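You operate a simulated robot arm through the tools that you are given. There is no shell and no other tool. Be economical: measure what you need, move in short steps, check, and stop when the job is done.

You run a simulated robot arm. Do the job below in one go: nothing can be reset, and whatever is moved stays where it is left.

## Task
Put the 40 bush from the end of the bench with the gear pump in the old bay of the two-bay tray and the 60 bush on the top of the square bench. Put two of the pulleys from the top of the long bench on the top of the wide box. Put the green spring on the top of the long box. Put the valve labelled "85 C" from the top of the low bench on the small plate there and the valve that says "71 C" on top of the sleeve there. Open the black bin lid. The order is free. Set down upright: green spring.

The check looks at the end state, three seconds after you hand in, the way a careful person would. Anything else that was tipped, shoved, dropped, spilled or broken makes it a failure. A push-on lid holds only when it is set on centred and level and pressed home; a screw cap is set on level and turned clockwise until tight.

## Robot
A 6-joint arm with a fingered hand on a trunk, on a base that drives. Base frame: it is fixed to the floor where the robot stands at the start and does not move with it; the origin is under the middle of the robot, x ahead of it, y to its left, z up; the surface under the hand at the start is at about z = 880. Lengths are in mm, angles in degrees, forces in N, time in s.
With the tool pointing down near the work surface it reaches from about 240 to 560 mm from the robot's upright axis, wherever it stands. Its first joint turns from -166.0 to 166.0 degrees. Places, roughly: Old bay of the two-bay tray (16x15 cm) [1160, 160, 880]; black bin lid [-12500, -300, 1000]; bush [750, 0, 1000]; green spring (3x3x6 cm) [200, -10600, 900]; pulley (6x6x3 cm) [1200, -11000, 900]; sleeve (6x6x5 cm) [7600, -13100, 500]; small plate (9x8x2 cm) [7300, -13700, 500]; top of the long box [-3000, -11000, 600]; top of the square bench [-1500, 400, 900]; top of the wide box [-1200, -10800, 500]; valve [7250, -13250, 500]. Payload 3.1 kg.
The tool frame sits at the grasp point between the pads (the TCP): z along the fingers, y along the line on which they close. The tips reach 22 mm beyond it. Largest opening 132 mm; the body of the gripper starts 60 mm behind the TCP. The gripper is a hand of 4 fingers: y runs from the thumb to the fingers, the wrist lies at [0, 0, -218] in the tool frame, and closing takes about 1.5 s.
Orientation is told as [roll, pitch, yaw] about the base's x, y, z axes, in that order, counted from this pose: with the fingers straight down and closing along the base's y, the tool's x points along the base's -x, its y along +y and its z along -z.

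## Interface
- The arm moves only by the tool play_rows. Its argument "steps" is one flat list of numbers, 7 for each row, row after row: the closure in counts, from 0 (fully open) to 255 (shut), then the shift along the tool's x, y, z in m, then the turn, a rotation vector about the tool's x, y, z in degrees. In form: [fingers, x, y, z, wx, wy, wz, fingers, x, y, z, wx, wy, wz, ...]. A call has 1 to 8 rows; each row is the pose to reach, as a shift and turn from the pose commanded when the call began, along the tool's axes at that moment. Each row takes 0.2 s and may step no farther than 50 mm and 8.6 degrees from the row before; otherwise, or with a gripper value out of range, the whole call is refused. A pose out of reach is approached as far as the arm can. The call stops where the force on the tool passes 40 N (or 10 N more than at its start, if that is more) or the arm is blocked; 0.2 s more then pass. Each finger travels about 153 mm/s and halts on what it meets, pressing with about 33 N; the grip force reading is that of the motor and also rises with nothing between the fingers. The clock runs only during rows and for 0.2 s after the last one: add rows that repeat a pose to give the fingers time. It gives the time, the measured TCP pose, the force on the tool (base axes), the opening and the grip force at its end, in the units of the frame above (readings bear some noise), with the torque about the TCP (base axes, N m) and any sound that the robot's microphone picked up.
- Cameras (640 x 400 px; columns grow to the right, rows downward): "scene" is now at [15.1, 131.3, 1617.1]; the picture's right is [-0.22, -0.98, 0.00], its down [-0.74, 0.16, -0.65] and it looks along [0.64, -0.14, -0.76] (base axes); focal length 264 px, centre (320, 200). "wrist" rides on the gripper at [53, -53, -84] in the tool frame; the picture's right is [0.71, 0.71, 0.00], its down [-0.53, 0.53, -0.67] and it looks along [-0.47, 0.47, 0.74] (tool axes); focal length 247 px, centre (320, 200). There is no depth. A picture from a camera that has moved, and an enlarged one, comes with that camera's place and axes in the base frame and with its lens.
- capture(camera): a new picture of that camera. It takes no simulated time.
- slide_trunk(by): slides the trunk up (or, below 0, down) by that many mm; the arm and the scene camera ride with it, the base frame stays. It gives what a move gives, with no picture.
- steer(legs): drives the robot by 1 to 6 legs, each [ahead, left, turn to the left] in mm, mm and degrees, along the robot's own axes; the way and the turn of a leg run together, so that a leg with both is an arc; at most 1500 mm and 180 degrees a leg. The arm and the cameras ride along, it lands a little off, and it stops where it bumps. It gives what a move gives.
- set_grasp(shape): the hand has 4 fingers and takes this shape, open, in about a second: jaw (thumb against the fingers, like two jaws); tri (thumb and two fingers); tip (a fingertip pinch); poke (one finger out to press); point (the index stretched); flat (the hand flat); cup (the hand cupped); fist (a fist). The gripper value then closes the fingers along that shape, each until it touches; the sizes above hold for jaw. It gives what a move gives, with no picture.
- pan_tilt(pan, tilt): turns the head with the scene camera to pan (to the left, within 155 degrees either way) and tilt (down, from -29 to 69), counted from straight ahead of the robot. It gives what a move gives.
- inspect(camera, box): a new picture of the part [left, top, right, bottom] of that camera's present view, enlarged. It takes no simulated time.
- hand_in(): hands the job in; it is judged then, once.

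Go step by step. Nothing tells you exact positions but the pictures and the camera data: compare them with the known pose of the tool, close in by small moves and look again before you grip or let go. The budget is 217 turns and 202 pictures, counting those below and the enlarged ones. Unless the task says otherwise, let go and move clear before handing in, and close with one line.

The tools are called after "Request:" as a command line: name --argument value ..., lists and objects as JSON in quotes. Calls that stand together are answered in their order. play_rows: Moves the arm, as the interface text tells. Its arguments: {"type":"object","properties":{"steps":{"type":"array"}},"required":["steps"]} The other tools are called the same way: slide_trunk (by) slides the trunk up or down; set_grasp (shape) gives the hand a shape; steer (legs) drives the base; pan_tilt (pan, tilt) turns the head that bears the scene camera; capture (camera) takes a picture; inspect (camera, box) takes an enlarged picture of a part of a camera's view; hand_in () hands the job in.

At the start:

```text
time: 0.0
tcp_pos: [343.8, -93.6, 1099.5]
tcp_rot: [0.0, -0.1, 0.0]
ft_force: [0.3, -0.3, 0.1]
ft_torque: [0.01, 0.02, 0.01]
gripper_width: 131.9
gripper_force: 0.0
shape: jaw
trunk travel left (down, up): [-300.0, 86.0]
robot x, y, heading: [-0.1, -2.0, -0.4]
head pan, tilt: [-12.5, 49.4]
```

scene: 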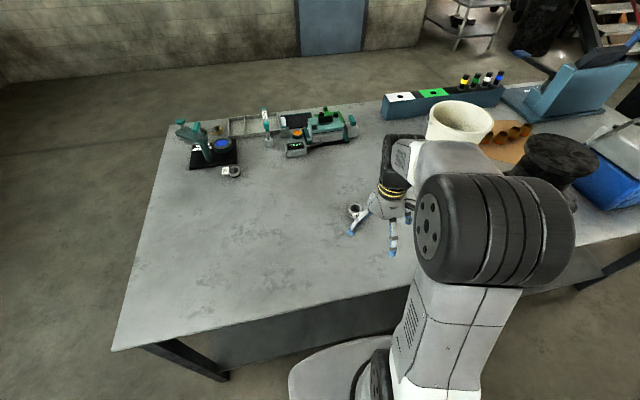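
wrist: 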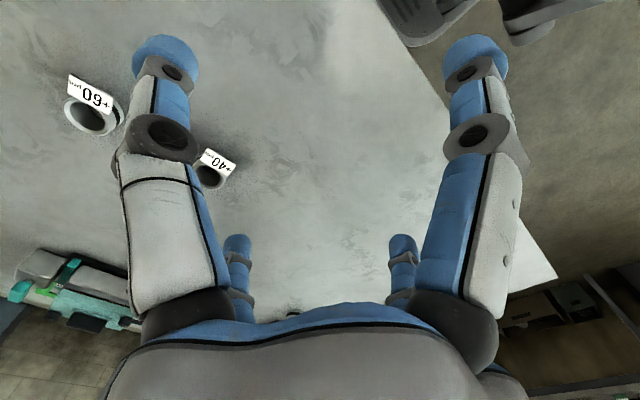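

I see a bench with a gear pump, a press-like fixture and two bushes in front of the robot. I'll enlarge the views to find the bushes and the tray.

Request:
inspect --camera "scene" --box '[160, 80, 400, 230]'

Request:
inspect --camera "wrist" --box '[0, 40, 320, 240]'

Request:
inspect --camera "scene" --box '[370, 40, 640, 210]'

```text
2.67 times, centred on (280, 155) of scene
camera zoom: at [15.1, 131.3, 1617.1], right [-0.22, -0.98, 0.0], down [-0.74, 0.16, -0.65], along [0.64, -0.14, -0.76], focal length 703 px, centre (427, 320)
```

zoom: 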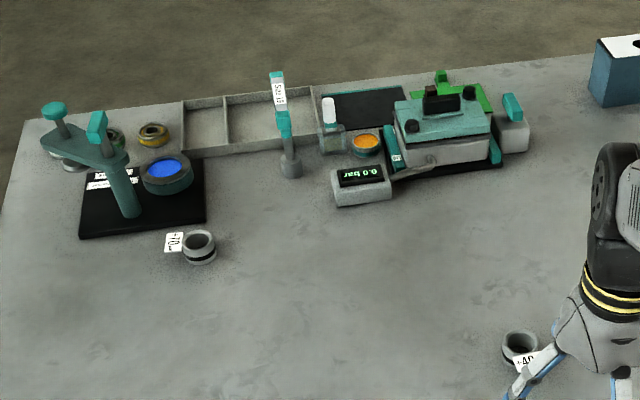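

```text
2.00 times, centred on (160, 140) of wrist
camera zoom: at [290.9, -146.9, 1184.1], right [-0.71, 0.71, 0.0], down [0.53, 0.53, 0.67], along [0.47, 0.47, -0.74], focal length 494 px, centre (640, 320)
```

zoom: 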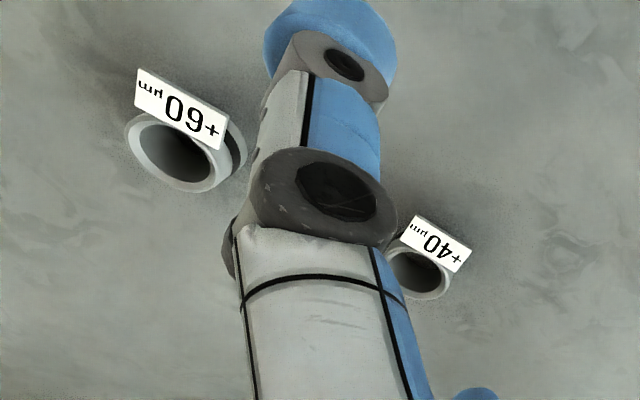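

```text
2.35 times, centred on (505, 125) of scene
camera zoom: at [15.1, 131.3, 1617.1], right [-0.22, -0.98, 0.0], down [-0.74, 0.16, -0.65], along [0.64, -0.14, -0.76], focal length 620 px, centre (-115, 376)
```

zoom: 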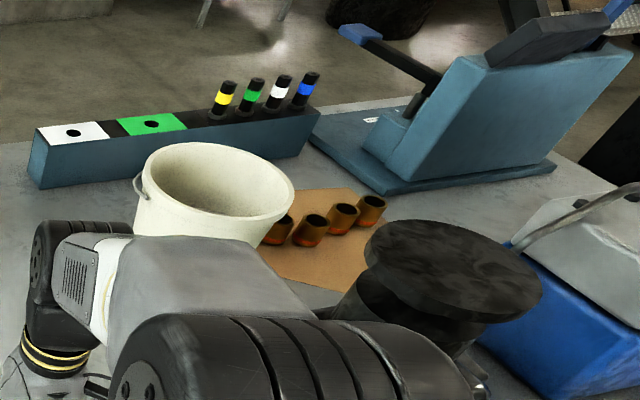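

The +40 bush is near (540,-110), a +60 near (550,-250), and another bush near (820,300). I'll read that label, look for tray labels, and look around.

Request:
inspect --camera "scene" --box '[215, 100, 295, 150]'

Request:
inspect --camera "scene" --box '[180, 120, 260, 190]'

Request:
pan_tilt --pan -12 --tilt 25

Request:
capture --camera "scene"

Request:
pan_tilt --pan 60 --tilt 30

Request:
capture --camera "scene"

Request:
pan_tilt --pan 140 --tilt 30

Request:
capture --camera "scene"

Request:
pan_tilt --pan -100 --tilt 30

Request:
capture --camera "scene"

```text
8.00 times, centred on (255, 125) of scene
camera zoom: at [15.1, 131.3, 1617.1], right [-0.22, -0.98, 0.0], down [-0.74, 0.16, -0.65], along [0.64, -0.14, -0.76], focal length 2108 px, centre (840, 800)
```

zoom: 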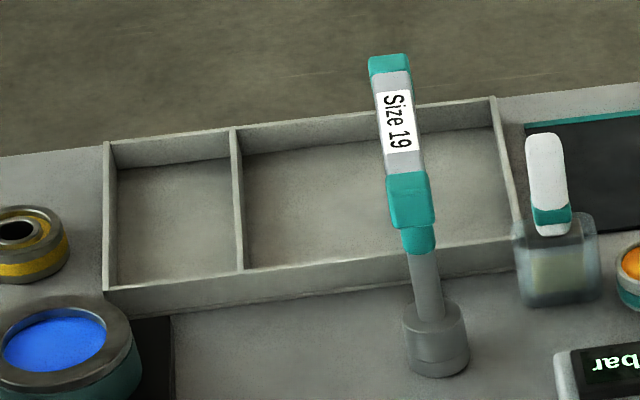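

```text
5.71 times, centred on (220, 155) of scene
camera zoom: at [15.1, 131.3, 1617.1], right [-0.22, -0.98, 0.0], down [-0.74, 0.16, -0.65], along [0.64, -0.14, -0.76], focal length 1506 px, centre (891, 457)
```

zoom: 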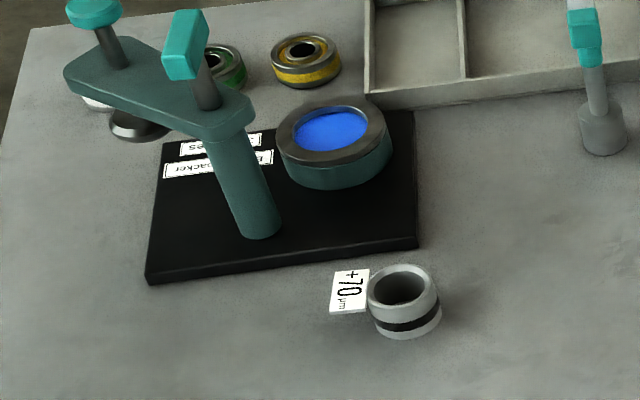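

```text
time: 0.9
tcp_pos: [344.6, -93.1, 1100.5]
tcp_rot: [-0.1, -0.1, 0.0]
ft_force: [1.0, 0.1, 0.0]
ft_torque: [0.02, -0.01, 0.02]
gripper_width: 131.8
gripper_force: 0.1
shape: jaw
trunk travel left (down, up): [-300.0, 86.0]
robot x, y, heading: [1.7, -0.3, -0.2]
head pan, tilt: [-12.0, 25.0]
```

```text
194 pictures are left
camera scene: at [29.5, 129.0, 1653.7], right [-0.21, -0.98, 0.0], down [-0.41, 0.09, -0.91], along [0.89, -0.19, -0.42], focal length 264 px, centre (320, 200)
```

scene: 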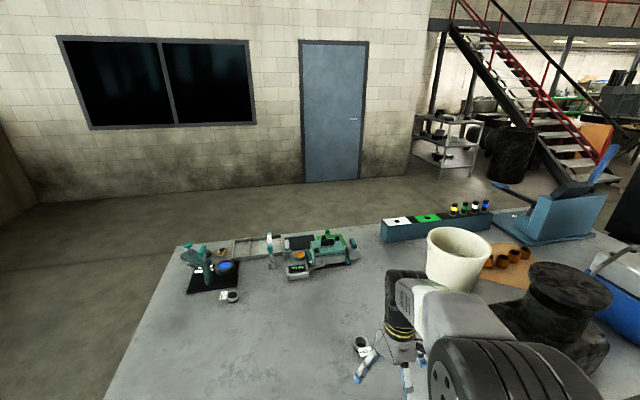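

```text
time: 2.3
tcp_pos: [343.6, -93.0, 1099.7]
tcp_rot: [0.0, 0.1, 0.0]
ft_force: [1.0, -0.1, 0.1]
ft_torque: [0.01, 0.0, 0.03]
gripper_width: 131.7
gripper_force: 0.0
shape: jaw
trunk travel left (down, up): [-300.0, 86.0]
robot x, y, heading: [2.1, 1.6, 0.1]
head pan, tilt: [60.0, 30.0]
```

```text
193 pictures are left
camera scene: at [-15.3, 226.4, 1645.9], right [0.87, -0.5, 0.0], down [-0.25, -0.43, -0.87], along [0.43, 0.75, -0.5], focal length 264 px, centre (320, 200)
```

scene: 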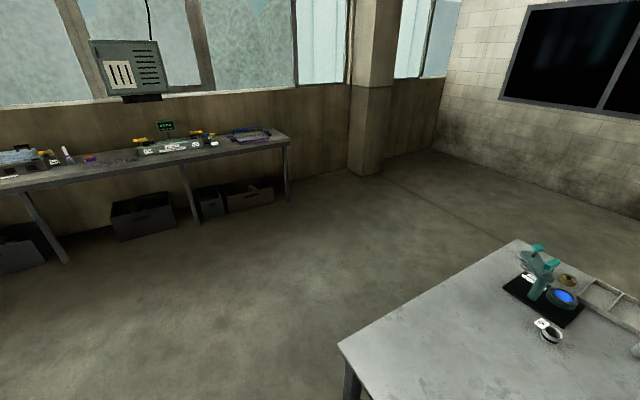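

```text
time: 3.9
tcp_pos: [345.3, -92.9, 1100.2]
tcp_rot: [0.0, 0.0, -0.1]
ft_force: [-0.9, -0.1, 0.9]
ft_torque: [-0.02, -0.02, -0.03]
gripper_width: 132.1
gripper_force: 0.0
shape: jaw
trunk travel left (down, up): [-300.0, 86.0]
robot x, y, heading: [-0.5, 1.0, -0.3]
head pan, tilt: [140.0, 30.0]
```

```text
192 pictures are left
camera scene: at [-129.8, 206.4, 1645.9], right [0.64, 0.77, 0.0], down [0.38, -0.32, -0.87], along [-0.66, 0.56, -0.5], focal length 264 px, centre (320, 200)
```

scene: 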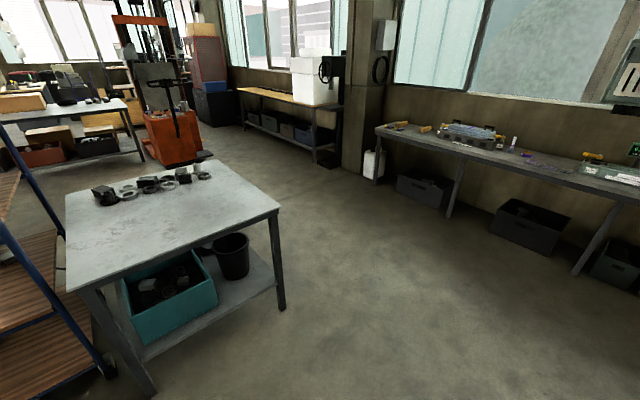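

```text
time: 7.2
tcp_pos: [346.1, -93.5, 1099.8]
tcp_rot: [0.0, 0.0, -0.1]
ft_force: [1.3, -0.1, -0.1]
ft_torque: [0.0, -0.03, -0.03]
gripper_width: 131.9
gripper_force: 0.1
shape: jaw
trunk travel left (down, up): [-300.0, 86.0]
robot x, y, heading: [-1.7, 0.0, 0.3]
head pan, tilt: [-100.0, 30.0]
```

```text
191 pictures are left
camera scene: at [-76.3, 59.1, 1645.9], right [-0.98, 0.17, 0.0], down [0.09, 0.49, -0.87], along [-0.15, -0.85, -0.5], focal length 264 px, centre (320, 200)
```

scene: 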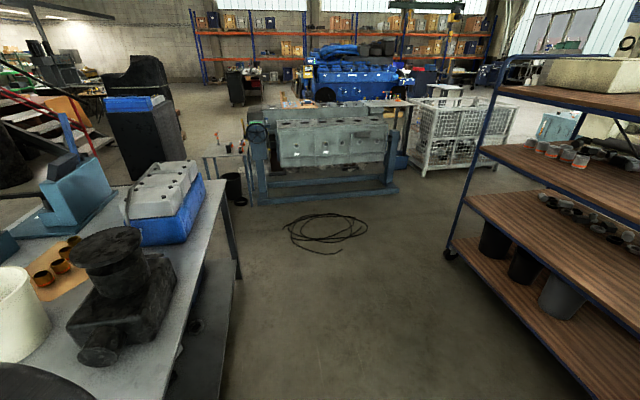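

The left bush is +70, so the 40 is the one near (540,-110). The tray's larger bay (16x15 cm) fits the "old bay" size. I'll hover the hand nearer to the 40 bush and look.

Request:
pan_tilt --pan -12 --tilt 45

Request:
play_rows --steps '[0, -0.03, 0, 0, 0, 0, 0, 0, -0.06, 0, 0.01, 0, 0, 0, 0, -0.09, 0, 0.02, 0, 0, 0, 0, -0.11, 0, 0.03, 0, 0, 0, 0, -0.11, 0, 0.03, 0, 0, 0]'

Request:
capture --camera "wrist"

Request:
capture --camera "scene"

```text
time: 8.9
tcp_pos: [343.8, -94.6, 1099.4]
tcp_rot: [-0.1, 0.0, 0.0]
ft_force: [0.6, -0.1, 0.5]
ft_torque: [-0.02, 0.0, 0.01]
gripper_width: 132.0
gripper_force: 0.1
shape: jaw
trunk travel left (down, up): [-300.0, 86.0]
robot x, y, heading: [-0.1, -0.5, 0.1]
head pan, tilt: [-12.0, 45.0]
```

```text
time: 10.1
tcp_pos: [453.5, -93.9, 1069.0]
tcp_rot: [0.1, -0.1, 0.0]
ft_force: [-0.5, -0.7, 0.5]
ft_torque: [-0.02, 0.01, 0.0]
gripper_width: 132.2
gripper_force: 0.2
shape: jaw
trunk travel left (down, up): [-300.0, 86.0]
robot x, y, heading: [2.5, 1.2, -0.1]
head pan, tilt: [-12.0, 45.0]
```

```text
190 pictures are left
camera wrist: at [399.7, -146.7, 1153.9], right [-0.71, 0.71, 0.0], down [0.53, 0.53, 0.67], along [0.47, 0.47, -0.74], focal length 247 px, centre (320, 200)
```

wrist: 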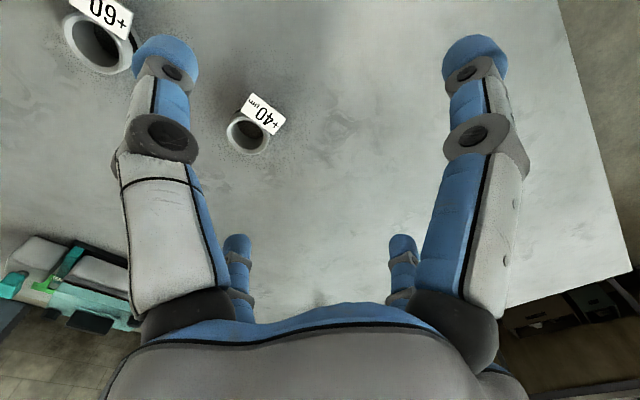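

```text
189 pictures are left
camera scene: at [18.5, 131.3, 1623.2], right [-0.21, -0.98, 0.0], down [-0.69, 0.15, -0.71], along [0.69, -0.15, -0.71], focal length 264 px, centre (320, 200)
```

scene: 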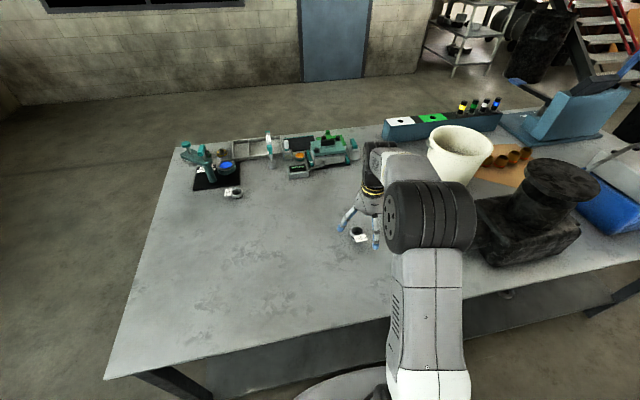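

I have the 40 bush at about (541,-111), with its label on the robot side. The fingers seem to sit in a cross, so I'll see in the air how the shapes close before choosing one.

Request:
play_rows --steps '[150, 0, 0, 0, 0, 0, 0, 150, 0, 0, 0, 0, 0, 0, 150, 0, 0, 0, 0, 0, 0, 150, 0, 0, 0, 0, 0, 0, 150, 0, 0, 0, 0, 0, 0]'

Request:
capture --camera "wrist"

Request:
inspect --camera "scene" --box '[320, 170, 440, 260]'

Request:
set_grasp --shape "tip"

Request:
capture --camera "wrist"

Request:
set_grasp --shape "tri"

Request:
capture --camera "wrist"

```text
time: 11.3
tcp_pos: [453.8, -92.8, 1069.5]
tcp_rot: [0.0, -0.1, 0.0]
ft_force: [0.6, -1.3, 0.4]
ft_torque: [0.01, 0.0, 0.0]
gripper_width: 54.9
gripper_force: 0.0
shape: jaw
trunk travel left (down, up): [-300.0, 86.0]
robot x, y, heading: [0.3, -2.1, 0.1]
head pan, tilt: [-12.0, 45.0]
```

```text
188 pictures are left
camera wrist: at [399.8, -146.8, 1153.8], right [-0.71, 0.71, 0.0], down [0.53, 0.53, 0.67], along [0.47, 0.47, -0.74], focal length 247 px, centre (320, 200)
```

wrist: 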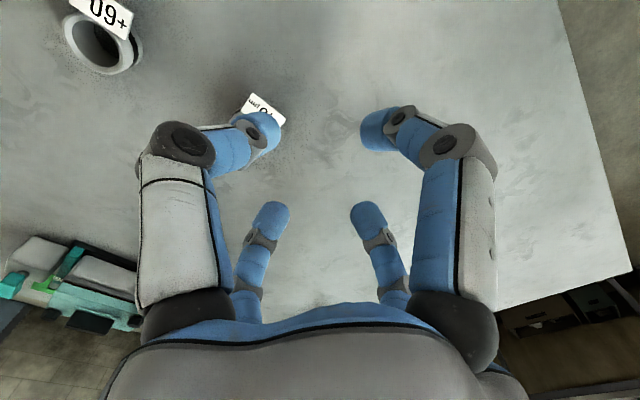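

```text
4.44 times, centred on (380, 215) of scene
camera zoom: at [19.0, 131.2, 1623.2], right [-0.21, -0.98, 0.0], down [-0.69, 0.15, -0.71], along [0.69, -0.15, -0.71], focal length 1171 px, centre (53, 133)
```

zoom: 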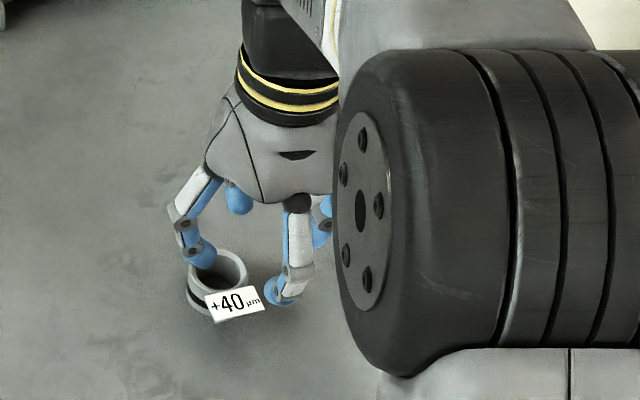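

```text
time: 12.2
tcp_pos: [453.3, -94.2, 1069.2]
tcp_rot: [0.0, -0.1, 0.1]
ft_force: [0.6, 0.5, 0.5]
ft_torque: [-0.01, 0.02, 0.0]
gripper_width: 132.3
gripper_force: 0.0
shape: tip
trunk travel left (down, up): [-300.0, 86.0]
robot x, y, heading: [0.5, 0.8, -0.1]
head pan, tilt: [-12.0, 45.0]
```

```text
186 pictures are left
camera wrist: at [399.7, -146.8, 1153.8], right [-0.71, 0.71, 0.0], down [0.53, 0.53, 0.67], along [0.47, 0.47, -0.74], focal length 247 px, centre (320, 200)
```

wrist: 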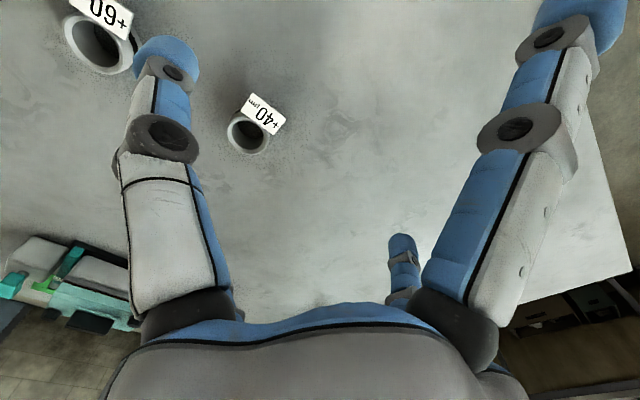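

```text
time: 13.1
tcp_pos: [452.6, -94.5, 1069.7]
tcp_rot: [0.0, 0.0, 0.0]
ft_force: [-0.3, 0.3, 1.6]
ft_torque: [0.01, -0.01, 0.02]
gripper_width: 132.3
gripper_force: 0.0
shape: tri
trunk travel left (down, up): [-300.0, 86.0]
robot x, y, heading: [-3.1, 0.8, 0.1]
head pan, tilt: [-12.0, 45.0]
```

```text
185 pictures are left
camera wrist: at [399.7, -146.8, 1153.8], right [-0.71, 0.71, 0.0], down [0.53, 0.53, 0.67], along [0.47, 0.47, -0.74], focal length 247 px, centre (320, 200)
```

wrist: 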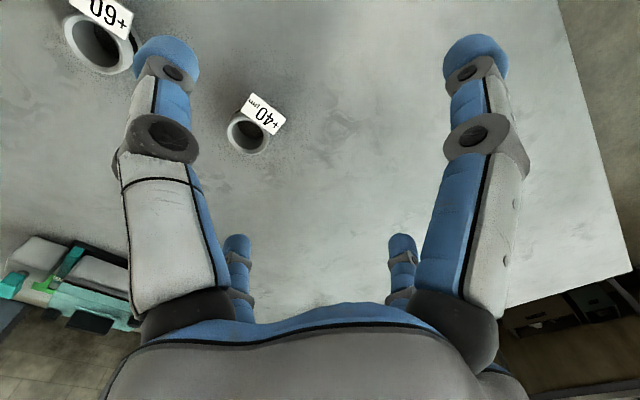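

The "tip" shape pinches along y with only two opposed fingers, which keeps clear of the label. I'll hover it over the 40 bush.

Request:
set_grasp --shape "tip"

Request:
play_rows --steps '[0, -0.03, -0.005, 0.02, 0, 0, 0, 0, -0.06, -0.011, 0.04, 0, 0, 0, 0, -0.088, -0.018, 0.07, 0, 0, 0, 0, -0.088, -0.018, 0.09, 0, 0, 0, 0, -0.088, -0.018, 0.09, 0, 0, 0]'

Request:
capture --camera "wrist"

Request:
inspect --camera "scene" --box '[290, 170, 450, 270]'

```text
time: 14.0
tcp_pos: [453.8, -93.8, 1069.7]
tcp_rot: [0.0, 0.0, 0.0]
ft_force: [-0.7, 0.5, 0.7]
ft_torque: [0.03, 0.03, 0.03]
gripper_width: 132.0
gripper_force: 0.1
shape: tip
trunk travel left (down, up): [-300.0, 86.0]
robot x, y, heading: [2.7, 2.2, -0.1]
head pan, tilt: [-12.0, 45.0]
```

```text
time: 15.2
tcp_pos: [542.6, -109.5, 980.3]
tcp_rot: [0.0, 0.1, -0.1]
ft_force: [0.7, -0.3, 0.5]
ft_torque: [0.03, -0.04, 0.01]
gripper_width: 131.9
gripper_force: 0.0
shape: tip
trunk travel left (down, up): [-300.0, 86.0]
robot x, y, heading: [3.5, 1.5, 0.0]
head pan, tilt: [-12.0, 45.0]
```

```text
184 pictures are left
camera wrist: at [489.4, -163.3, 1064.8], right [-0.71, 0.71, 0.0], down [0.53, 0.53, 0.67], along [0.47, 0.47, -0.74], focal length 247 px, centre (320, 200)
```

wrist: 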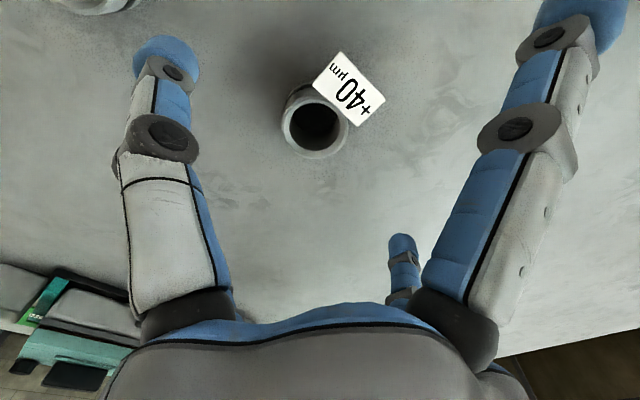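

```text
4.00 times, centred on (370, 220) of scene
camera zoom: at [19.4, 131.2, 1623.3], right [-0.21, -0.98, 0.0], down [-0.69, 0.15, -0.71], along [0.69, -0.15, -0.71], focal length 1054 px, centre (120, 120)
```

zoom: 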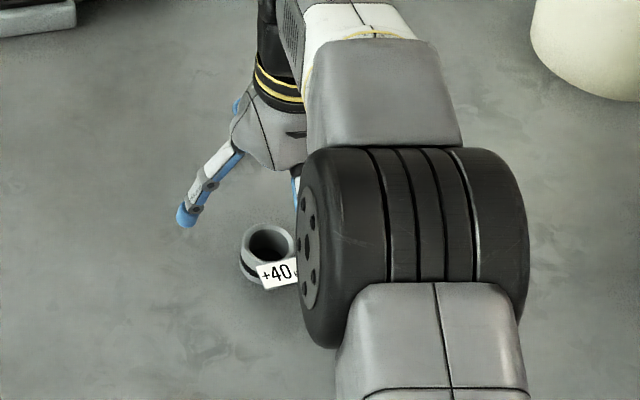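

The hand is centred over the bush. I'll go down and pinch.

Request:
play_rows --steps '[0, -0.001, -0.001, 0.03, 0, 0, 0, 0, -0.001, -0.001, 0.06, 0, 0, 0, 0, -0.001, -0.001, 0.075, 0, 0, 0, 0, -0.001, -0.001, 0.075, 0, 0, 0]'

Request:
capture --camera "wrist"

```text
time: 16.2
tcp_pos: [542.8, -112.4, 904.8]
tcp_rot: [-0.1, 0.1, 0.0]
ft_force: [0.7, 1.5, 0.7]
ft_torque: [-0.02, 0.0, -0.01]
gripper_width: 131.6
gripper_force: 0.1
shape: tip
trunk travel left (down, up): [-300.0, 86.0]
robot x, y, heading: [1.3, -3.5, 0.2]
head pan, tilt: [-12.0, 45.0]
```

```text
182 pictures are left
camera wrist: at [489.7, -164.7, 989.2], right [-0.71, 0.71, 0.0], down [0.53, 0.53, 0.67], along [0.47, 0.47, -0.74], focal length 247 px, centre (320, 200)
```

wrist: 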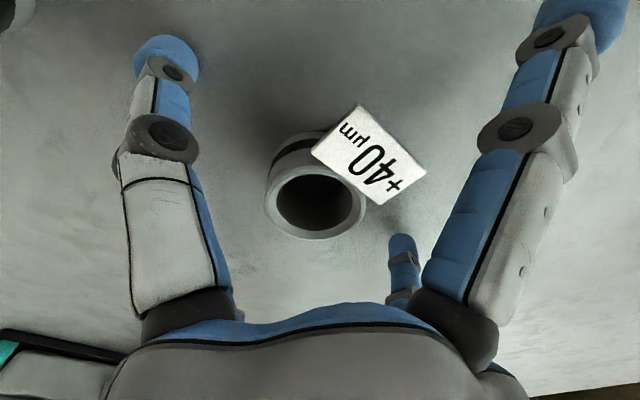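

Request:
play_rows --steps '[130, 0, 0, 0, 0, 0, 0, 130, 0, 0, 0, 0, 0, 0, 200, 0, 0, 0, 0, 0, 0, 230, 0, 0, 0, 0, 0, 0, 255, 0, 0, 0, 0, 0, 0, 255, 0, 0, 0, 0, 0, 0, 255, 0, 0, 0, 0, 0, 0, 255, 0, 0, 0, 0, 0, 0]'

Request:
capture --camera "wrist"

```text
time: 18.0
tcp_pos: [544.1, -111.5, 905.6]
tcp_rot: [0.0, 0.0, 0.0]
ft_force: [-0.2, 0.1, 0.0]
ft_torque: [0.0, 0.0, 0.02]
gripper_width: 37.0
gripper_force: 33.4
shape: tip
trunk travel left (down, up): [-300.0, 86.0]
robot x, y, heading: [-0.5, -0.5, 0.2]
head pan, tilt: [-12.0, 45.0]
```

```text
181 pictures are left
camera wrist: at [489.9, -164.7, 989.4], right [-0.71, 0.71, 0.0], down [0.53, 0.53, 0.67], along [0.47, 0.47, -0.74], focal length 247 px, centre (320, 200)
```

wrist: 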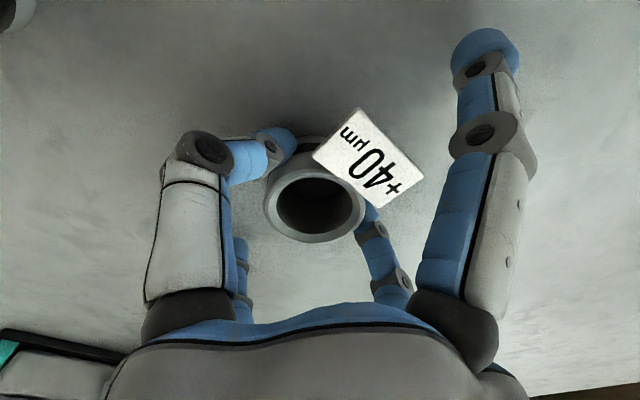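

The 40 bush is gripped (37 mm). I'll lift it, tuck the arm in, and drive around the left end of the bench to its far side, where the tray is.

Request:
play_rows --steps '[255, 0, 0, -0.03, 0, 0, 0, 255, 0, 0, -0.08, 0, 0, 0, 255, 0.03, 0, -0.12, 0, 0, 0, 255, 0.07, 0, -0.15, 0, 0, 0, 255, 0.11, 0, -0.18, 0, 0, 0, 255, 0.15, 0, -0.2, 0, 0, 0, 255, 0.19, 0, -0.2, 0, 0, 0]'

Request:
capture --camera "wrist"

Request:
steer --legs '[[-300, 0, 0], [0, 1150, 0], [1500, 0, 0], [700, 0, 0], [0, 0, 180], [0, 970, 0]]'

Request:
pan_tilt --pan 0 --tilt 45

Request:
capture --camera "scene"

```text
time: 19.6
tcp_pos: [354.5, -112.6, 1104.6]
tcp_rot: [0.0, -0.1, 0.0]
ft_force: [-0.5, -0.4, -0.6]
ft_torque: [0.01, -0.02, 0.01]
gripper_width: 36.6
gripper_force: 32.7
shape: tip
trunk travel left (down, up): [-300.0, 86.0]
robot x, y, heading: [1.3, 2.0, 0.2]
head pan, tilt: [-12.0, 45.0]
```

```text
180 pictures are left
camera wrist: at [301.0, -165.5, 1189.3], right [-0.71, 0.71, 0.0], down [0.53, 0.53, 0.67], along [0.47, 0.47, -0.74], focal length 247 px, centre (320, 200)
```

wrist: 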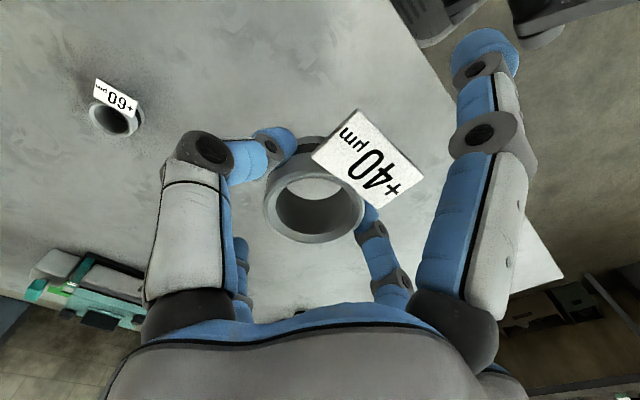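

```text
time: 49.5
tcp_pos: [1543.1, 298.3, 1103.3]
tcp_rot: [0.0, -0.1, -177.7]
ft_force: [-0.4, 0.3, -1.4]
ft_torque: [0.02, -0.02, -0.04]
gripper_width: 36.3
gripper_force: 32.4
shape: tip
trunk travel left (down, up): [-300.0, 86.0]
robot x, y, heading: [1902.7, 200.9, -177.8]
head pan, tilt: [-12.0, 45.0]
```

```text
time: 50.2
tcp_pos: [1543.4, 299.1, 1104.4]
tcp_rot: [-0.1, 0.0, -177.7]
ft_force: [-0.6, -0.4, -1.2]
ft_torque: [0.02, 0.02, 0.0]
gripper_width: 36.2
gripper_force: 33.1
shape: tip
trunk travel left (down, up): [-300.0, 86.0]
robot x, y, heading: [1905.0, 202.8, -177.5]
head pan, tilt: [0.0, 45.0]
```

```text
179 pictures are left
camera scene: at [1887.4, 53.8, 1623.3], right [-0.04, 1.0, 0.0], down [0.71, 0.03, -0.71], along [-0.71, -0.03, -0.71], focal length 264 px, centre (320, 200)
```

scene: 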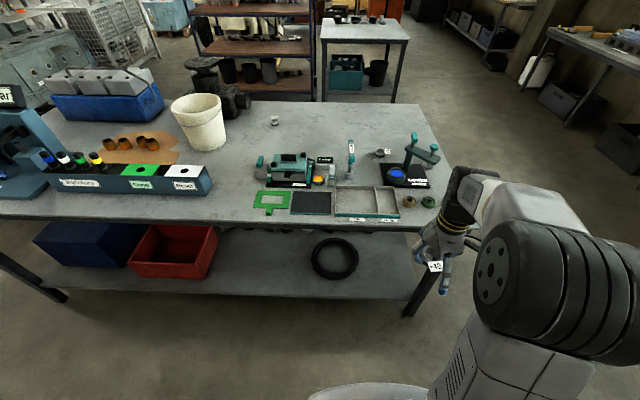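

Request:
inspect --camera "scene" --box '[230, 130, 450, 250]'

Request:
inspect --camera "scene" --box '[320, 180, 420, 235]'

```text
2.91 times, centred on (340, 190) of scene
camera zoom: at [1887.4, 53.8, 1623.3], right [-0.04, 1.0, 0.0], down [0.71, 0.03, -0.71], along [-0.71, -0.03, -0.71], focal length 767 px, centre (262, 229)
```

zoom: 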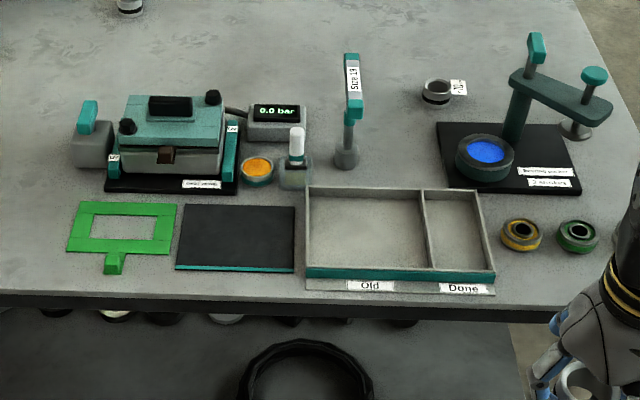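

```text
6.40 times, centred on (370, 208) of scene
camera zoom: at [1887.4, 53.8, 1623.3], right [-0.04, 1.0, 0.0], down [0.71, 0.03, -0.71], along [-0.71, -0.03, -0.71], focal length 1686 px, centre (0, 152)
```

zoom: 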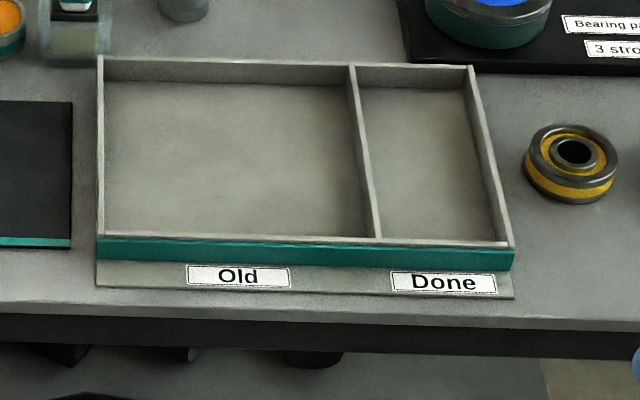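

The labels confirm that "Old" is the larger bay, centred near (1150,167). I'll drive ahead 340 mm towards it.

Request:
steer --legs '[[340, 0, 0]]'

Request:
capture --camera "scene"

```text
time: 52.4
tcp_pos: [1200.5, 282.9, 1103.9]
tcp_rot: [0.0, 0.0, -177.5]
ft_force: [-0.4, -0.7, -0.1]
ft_torque: [-0.02, -0.03, -0.01]
gripper_width: 36.4
gripper_force: 33.0
shape: tip
trunk travel left (down, up): [-300.0, 86.0]
robot x, y, heading: [1565.2, 183.3, -177.6]
head pan, tilt: [0.0, 45.0]
```

```text
176 pictures are left
camera scene: at [1545.4, 39.1, 1623.2], right [-0.04, 1.0, 0.0], down [0.71, 0.03, -0.71], along [-0.71, -0.03, -0.71], focal length 264 px, centre (320, 200)
```

scene: 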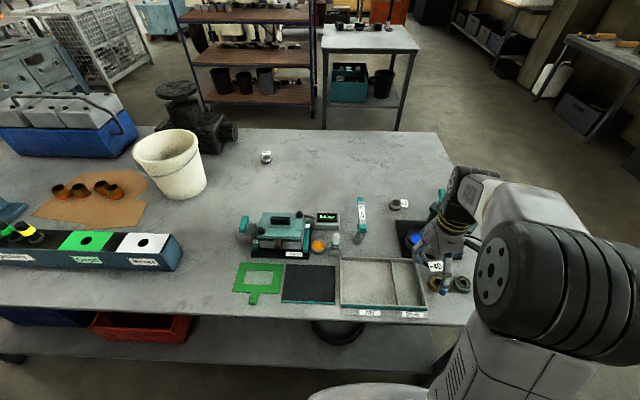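

The bay's inside spans x 1088..1235 and y 92..243 with walls about 22 mm high. I'll turn the hand by 45° so that the idle fingers fit in the bay's diagonals, and hover over the centre.

Request:
play_rows --steps '[255, -0.007, 0.019, 0.01, 0, 0, 7.5, 255, -0.015, 0.038, 0.02, 0, 0, 15, 255, -0.022, 0.057, 0.04, 0, 0, 22.5, 255, -0.03, 0.076, 0.06, 0, 0, 30, 255, -0.038, 0.095, 0.08, 0, 0, 37.5, 255, -0.0455, 0.114, 0.1, 0, 0, 45, 255, -0.0455, 0.114, 0.11, 0, 0, 45]'

Request:
capture --camera "wrist"

Request:
capture --camera "scene"

```text
time: 54.0
tcp_pos: [1160.9, 165.9, 994.7]
tcp_rot: [0.0, 0.0, 137.4]
ft_force: [0.0, -0.3, -0.2]
ft_torque: [0.0, 0.01, 0.03]
gripper_width: 36.0
gripper_force: 32.9
shape: tip
trunk travel left (down, up): [-300.0, 86.0]
robot x, y, heading: [1562.4, 186.6, -177.4]
head pan, tilt: [0.0, 45.0]
```

```text
175 pictures are left
camera wrist: at [1235.9, 169.5, 1078.8], right [0.04, -1.0, 0.0], down [-0.74, -0.03, 0.67], along [-0.67, -0.03, -0.74], focal length 247 px, centre (320, 200)
```

wrist: 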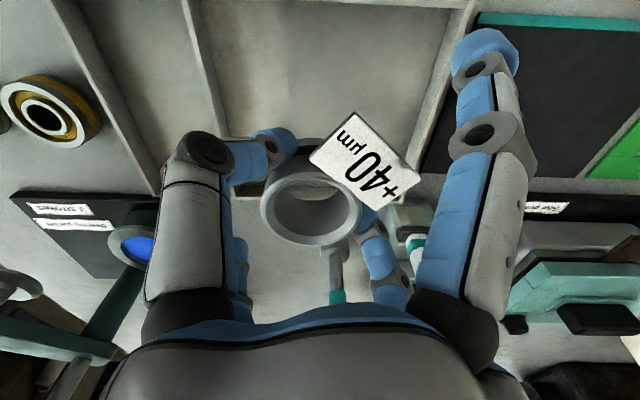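

```text
174 pictures are left
camera scene: at [1546.3, 39.5, 1623.3], right [-0.04, 1.0, 0.0], down [0.71, 0.03, -0.71], along [-0.71, -0.03, -0.71], focal length 264 px, centre (320, 200)
```

scene: 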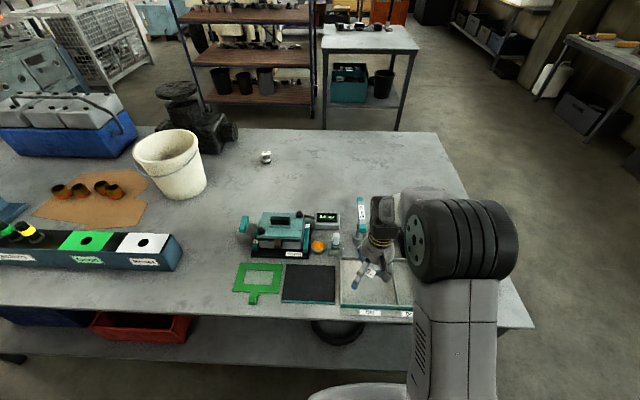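

Centred in the bay, about 4 mm off in y. I'll go down to just above the tray floor.

Request:
play_rows --steps '[255, 0.003, 0.003, 0.03, 0, 0, 0, 255, 0.003, 0.003, 0.06, 0, 0, 0, 255, 0.003, 0.003, 0.078, 0, 0, 0, 255, 0.003, 0.003, 0.082, 0, 0, 0, 255, 0.003, 0.003, 0.084, 0, 0, 0, 255, 0.003, 0.003, 0.086, 0, 0, 0, 255, 0.003, 0.003, 0.087, 0, 0, 0]'

Request:
capture --camera "wrist"

Request:
inspect --camera "scene" --box '[320, 190, 480, 330]'

```text
time: 55.6
tcp_pos: [1160.9, 163.5, 908.5]
tcp_rot: [0.0, 0.0, 137.6]
ft_force: [0.6, 0.0, -0.7]
ft_torque: [0.02, 0.0, -0.01]
gripper_width: 36.3
gripper_force: 33.2
shape: tip
trunk travel left (down, up): [-300.0, 86.0]
robot x, y, heading: [1562.1, 186.2, -177.4]
head pan, tilt: [0.0, 45.0]
```

```text
173 pictures are left
camera wrist: at [1235.8, 166.5, 992.2], right [0.04, -1.0, 0.0], down [-0.74, -0.03, 0.67], along [-0.67, -0.03, -0.74], focal length 247 px, centre (320, 200)
```

wrist: 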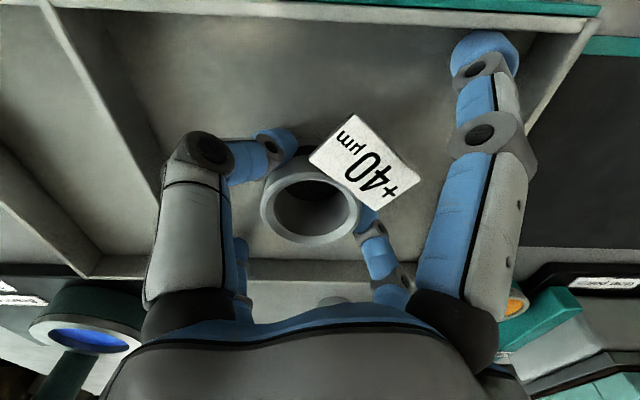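

```text
2.86 times, centred on (400, 260) of scene
camera zoom: at [1546.3, 39.0, 1623.2], right [-0.04, 1.0, 0.0], down [0.71, 0.03, -0.71], along [-0.71, -0.03, -0.71], focal length 753 px, centre (91, 29)
```

zoom: 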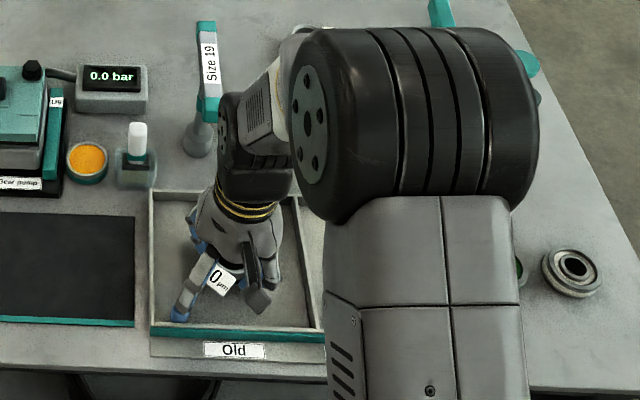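

Everything is inside the bay. I'll feel for the floor in 1 mm steps.

Request:
play_rows --steps '[255, 0, 0, 0.001, 0, 0, 0, 255, 0, 0, 0.002, 0, 0, 0, 255, 0, 0, 0.003, 0, 0, 0]'

```text
time: 56.4
tcp_pos: [1161.3, 163.5, 906.0]
tcp_rot: [0.1, -0.1, 137.5]
ft_force: [1.7, -1.2, 12.1]
ft_torque: [0.0, -0.11, 0.03]
gripper_width: 36.6
gripper_force: 33.1
shape: tip
trunk travel left (down, up): [-300.0, 86.0]
robot x, y, heading: [1560.6, 187.0, -177.7]
head pan, tilt: [0.0, 45.0]
```

Contact with the floor at 12 N. I'll release a little and raise the hand.

Request:
play_rows --steps '[255, 0, 0, -0.001, 0, 0, 0, 200, 0, 0, -0.001, 0, 0, 0, 150, 0, 0, -0.001, 0, 0, 0, 120, 0, 0, -0.001, 0, 0, 0, 120, 0, 0, -0.001, 0, 0, 0]'

Request:
play_rows --steps '[120, 0, 0, -0.02, 0, 0, 0, 120, 0, 0, -0.05, 0, 0, 0, 120, 0, 0, -0.1, 0, 0, 0, 120, 0, 0, -0.15, 0, 0, 0, 60, 0, 0, -0.19, 0, 0, 0]'

Request:
capture --camera "wrist"

```text
time: 57.6
tcp_pos: [1158.8, 163.2, 906.1]
tcp_rot: [-0.1, 0.0, 137.3]
ft_force: [-5.6, -0.3, -1.0]
ft_torque: [0.06, 0.2, -0.3]
gripper_width: 69.1
gripper_force: 0.0
shape: tip
trunk travel left (down, up): [-300.0, 86.0]
robot x, y, heading: [1563.1, 188.1, -177.5]
head pan, tilt: [0.0, 45.0]
```

```text
time: 58.8
tcp_pos: [1161.0, 164.6, 1096.4]
tcp_rot: [0.0, 0.0, 137.5]
ft_force: [-0.5, -1.3, -0.9]
ft_torque: [-0.03, 0.03, 0.01]
gripper_width: 100.8
gripper_force: 0.1
shape: tip
trunk travel left (down, up): [-300.0, 86.0]
robot x, y, heading: [1561.3, 188.0, -177.6]
head pan, tilt: [0.0, 45.0]
```

```text
171 pictures are left
camera wrist: at [1235.7, 167.7, 1181.0], right [0.04, -1.0, 0.0], down [-0.74, -0.03, 0.67], along [-0.67, -0.03, -0.74], focal length 247 px, centre (320, 200)
```

wrist: 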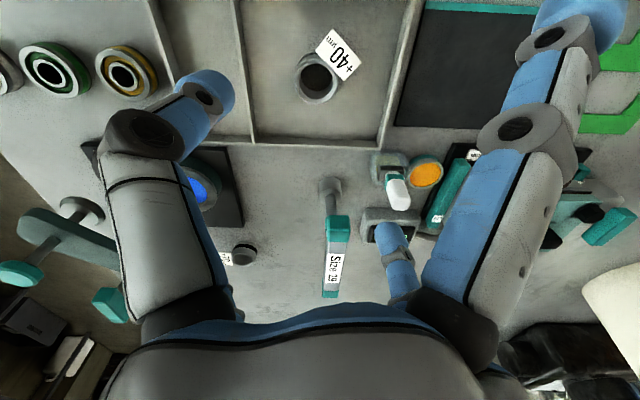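

The 40 bush stands in the Old bay. Now I'll tuck the arm and drive back to the front side for the 60 bush near (550,-252).

Request:
play_rows --steps '[0, 0.007, -0.006, 0, 0, 0, -7.5, 0, 0.014, -0.012, 0, 0, 0, -15, 0, 0.022, -0.02, 0, 0, 0, -22.5, 0, 0.03, -0.028, 0, 0, 0, -30, 0, 0.037, -0.035, 0, 0, 0, -37.5, 0, 0.044, -0.041, -0.02, 0, 0, -45]'

Request:
inspect --camera "scene" --box '[220, 190, 540, 350]'

Request:
steer --legs '[[-340, 0, 0], [0, -970, 0], [0, 0, 177.5], [-1500, 0, 0], [-700, 0, 0], [0, -1400, 0]]'

Request:
pan_tilt --pan -10 --tilt 45

Request:
capture --camera "scene"

```text
time: 60.2
tcp_pos: [1221.0, 164.6, 1114.7]
tcp_rot: [0.0, 0.1, -177.5]
ft_force: [0.7, -0.3, -0.7]
ft_torque: [-0.02, 0.02, 0.0]
gripper_width: 131.7
gripper_force: 0.0
shape: tip
trunk travel left (down, up): [-300.0, 86.0]
robot x, y, heading: [1562.3, 189.5, -177.6]
head pan, tilt: [0.0, 45.0]
```

```text
2.00 times, centred on (380, 270) of scene
camera zoom: at [1547.4, 39.1, 1623.3], right [-0.04, 1.0, 0.0], down [0.71, 0.03, -0.71], along [-0.71, -0.03, -0.71], focal length 527 px, centre (200, 60)
```

zoom: 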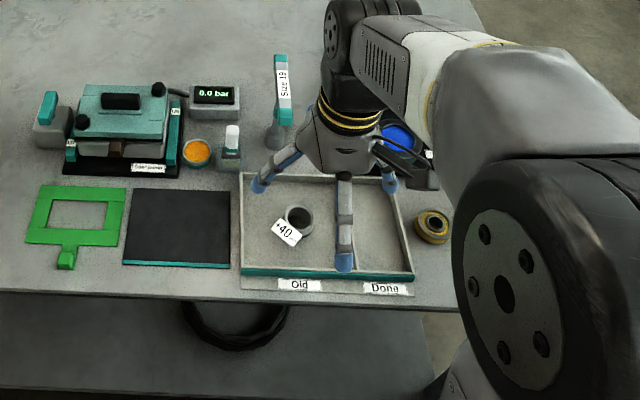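

```text
time: 91.5
tcp_pos: [53.3, -270.4, 1115.6]
tcp_rot: [0.0, 0.1, 2.1]
ft_force: [0.9, 0.1, 0.0]
ft_torque: [0.02, 0.0, -0.02]
gripper_width: 131.8
gripper_force: 0.2
shape: tip
trunk travel left (down, up): [-300.0, 86.0]
robot x, y, heading: [-291.1, -289.2, 1.9]
head pan, tilt: [0.0, 45.0]
```

```text
time: 92.2
tcp_pos: [52.7, -270.6, 1115.4]
tcp_rot: [0.0, 0.0, 2.3]
ft_force: [-0.3, -0.8, 0.6]
ft_torque: [-0.01, 0.01, 0.02]
gripper_width: 131.9
gripper_force: 0.1
shape: tip
trunk travel left (down, up): [-300.0, 86.0]
robot x, y, heading: [-288.7, -291.6, 2.1]
head pan, tilt: [-10.0, 45.0]
```

```text
169 pictures are left
camera scene: at [-274.9, -156.1, 1623.2], right [-0.13, -0.99, 0.0], down [-0.7, 0.09, -0.71], along [0.7, -0.1, -0.71], focal length 264 px, centre (320, 200)
```

scene: 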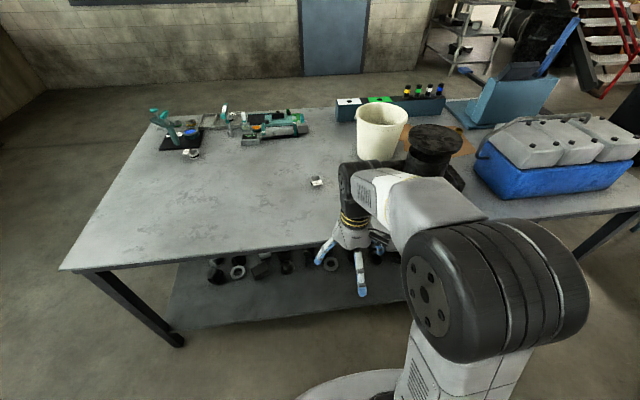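

The 60 bush is at about (540,-257). I'll drive ahead and hover over it.

Request:
steer --legs '[[300, 0, -2]]'

Request:
capture --camera "wrist"

```text
time: 94.2
tcp_pos: [348.3, -277.3, 1114.7]
tcp_rot: [-0.1, -0.1, 0.1]
ft_force: [0.9, 0.6, 0.1]
ft_torque: [0.01, 0.02, 0.01]
gripper_width: 131.7
gripper_force: 0.1
shape: tip
trunk travel left (down, up): [-300.0, 86.0]
robot x, y, heading: [6.7, -285.5, 0.1]
head pan, tilt: [-10.0, 45.0]
```

```text
168 pictures are left
camera wrist: at [295.4, -330.7, 1199.6], right [-0.71, 0.71, 0.0], down [0.53, 0.53, 0.67], along [0.47, 0.47, -0.74], focal length 247 px, centre (320, 200)
```

wrist: 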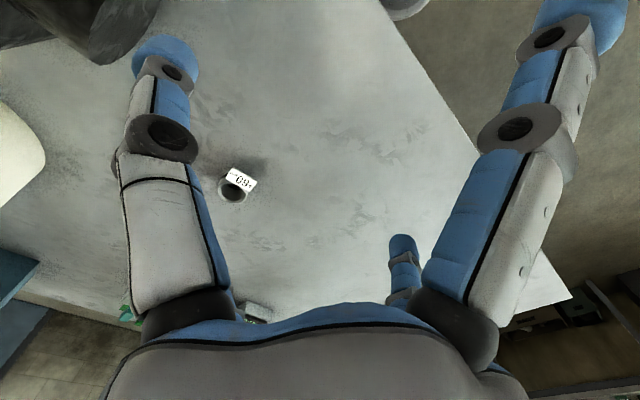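

Request:
play_rows --steps '[0, -0.045, 0.005, 0, 0, 0, 0, 0, -0.09, 0.01, 0.02, 0, 0, 0, 0, -0.135, 0.015, 0.04, 0, 0, 0, 0, -0.17, 0.02, 0.07, 0, 0, 0, 0, -0.192, 0.022, 0.1, 0, 0, 0, 0, -0.192, 0.022, 0.12, 0, 0, 0, 0, -0.192, 0.022, 0.12, 0, 0, 0]'

Request:
capture --camera "wrist"

```text
time: 95.8
tcp_pos: [543.3, -256.4, 996.1]
tcp_rot: [0.0, 0.1, 0.1]
ft_force: [0.1, -0.1, 0.3]
ft_torque: [0.04, 0.02, 0.02]
gripper_width: 131.8
gripper_force: 0.0
shape: tip
trunk travel left (down, up): [-300.0, 86.0]
robot x, y, heading: [5.8, -285.2, 0.4]
head pan, tilt: [-10.0, 45.0]
```

```text
167 pictures are left
camera wrist: at [489.4, -309.4, 1080.2], right [-0.71, 0.71, 0.0], down [0.52, 0.53, 0.67], along [0.47, 0.47, -0.74], focal length 247 px, centre (320, 200)
```

wrist: 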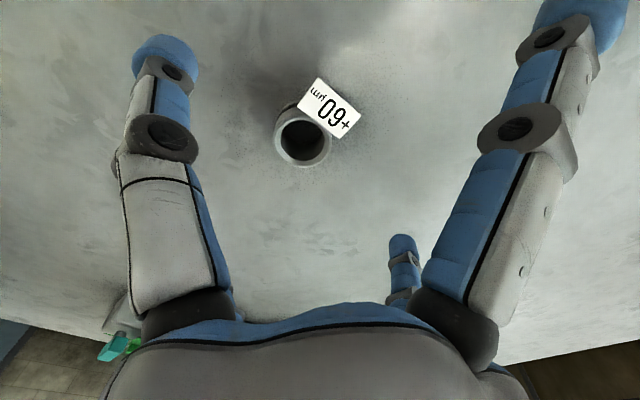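

Request:
play_rows --steps '[0, -0.022, 0.003, 0.02, 0, 0, 0, 0, -0.022, 0.003, 0.04, 0, 0, 0, 0, -0.022, 0.003, 0.04, 0, 0, 0]'

Request:
capture --camera "wrist"

```text
time: 96.7
tcp_pos: [562.8, -254.2, 957.0]
tcp_rot: [0.0, 0.0, 0.1]
ft_force: [0.3, 0.0, -0.3]
ft_torque: [-0.03, 0.03, 0.0]
gripper_width: 132.1
gripper_force: 0.1
shape: tip
trunk travel left (down, up): [-300.0, 86.0]
robot x, y, heading: [8.6, -285.1, 0.2]
head pan, tilt: [-10.0, 45.0]
```

```text
166 pictures are left
camera wrist: at [509.4, -306.4, 1041.0], right [-0.71, 0.71, 0.0], down [0.53, 0.53, 0.67], along [0.47, 0.47, -0.74], focal length 247 px, centre (320, 200)
```

wrist: 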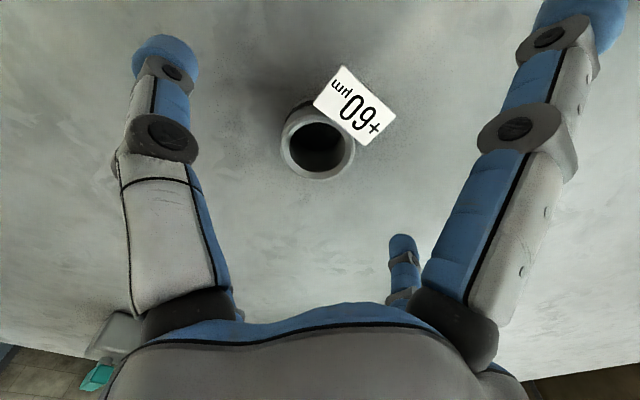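

Request:
play_rows --steps '[0, -0.002, 0.002, 0.025, 0, 0, 0, 0, -0.002, 0.002, 0.05, 0, 0, 0, 0, -0.002, 0.002, 0.051, 0, 0, 0, 0, -0.002, 0.002, 0.051, 0, 0, 0]'

Request:
capture --camera "wrist"

```text
time: 97.7
tcp_pos: [563.6, -248.4, 904.5]
tcp_rot: [0.0, -0.1, 0.1]
ft_force: [0.3, 0.6, 0.9]
ft_torque: [-0.01, 0.0, -0.04]
gripper_width: 131.7
gripper_force: 0.1
shape: tip
trunk travel left (down, up): [-300.0, 86.0]
robot x, y, heading: [6.3, -285.9, 0.1]
head pan, tilt: [-10.0, 45.0]
```

```text
165 pictures are left
camera wrist: at [510.6, -302.8, 988.9], right [-0.71, 0.71, 0.0], down [0.53, 0.53, 0.67], along [0.47, 0.47, -0.74], focal length 247 px, centre (320, 200)
```

wrist: 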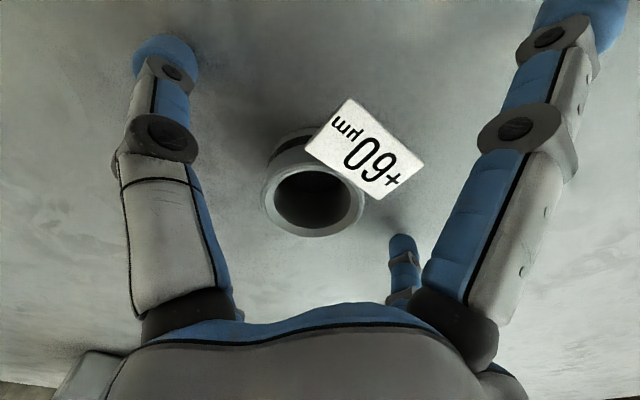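

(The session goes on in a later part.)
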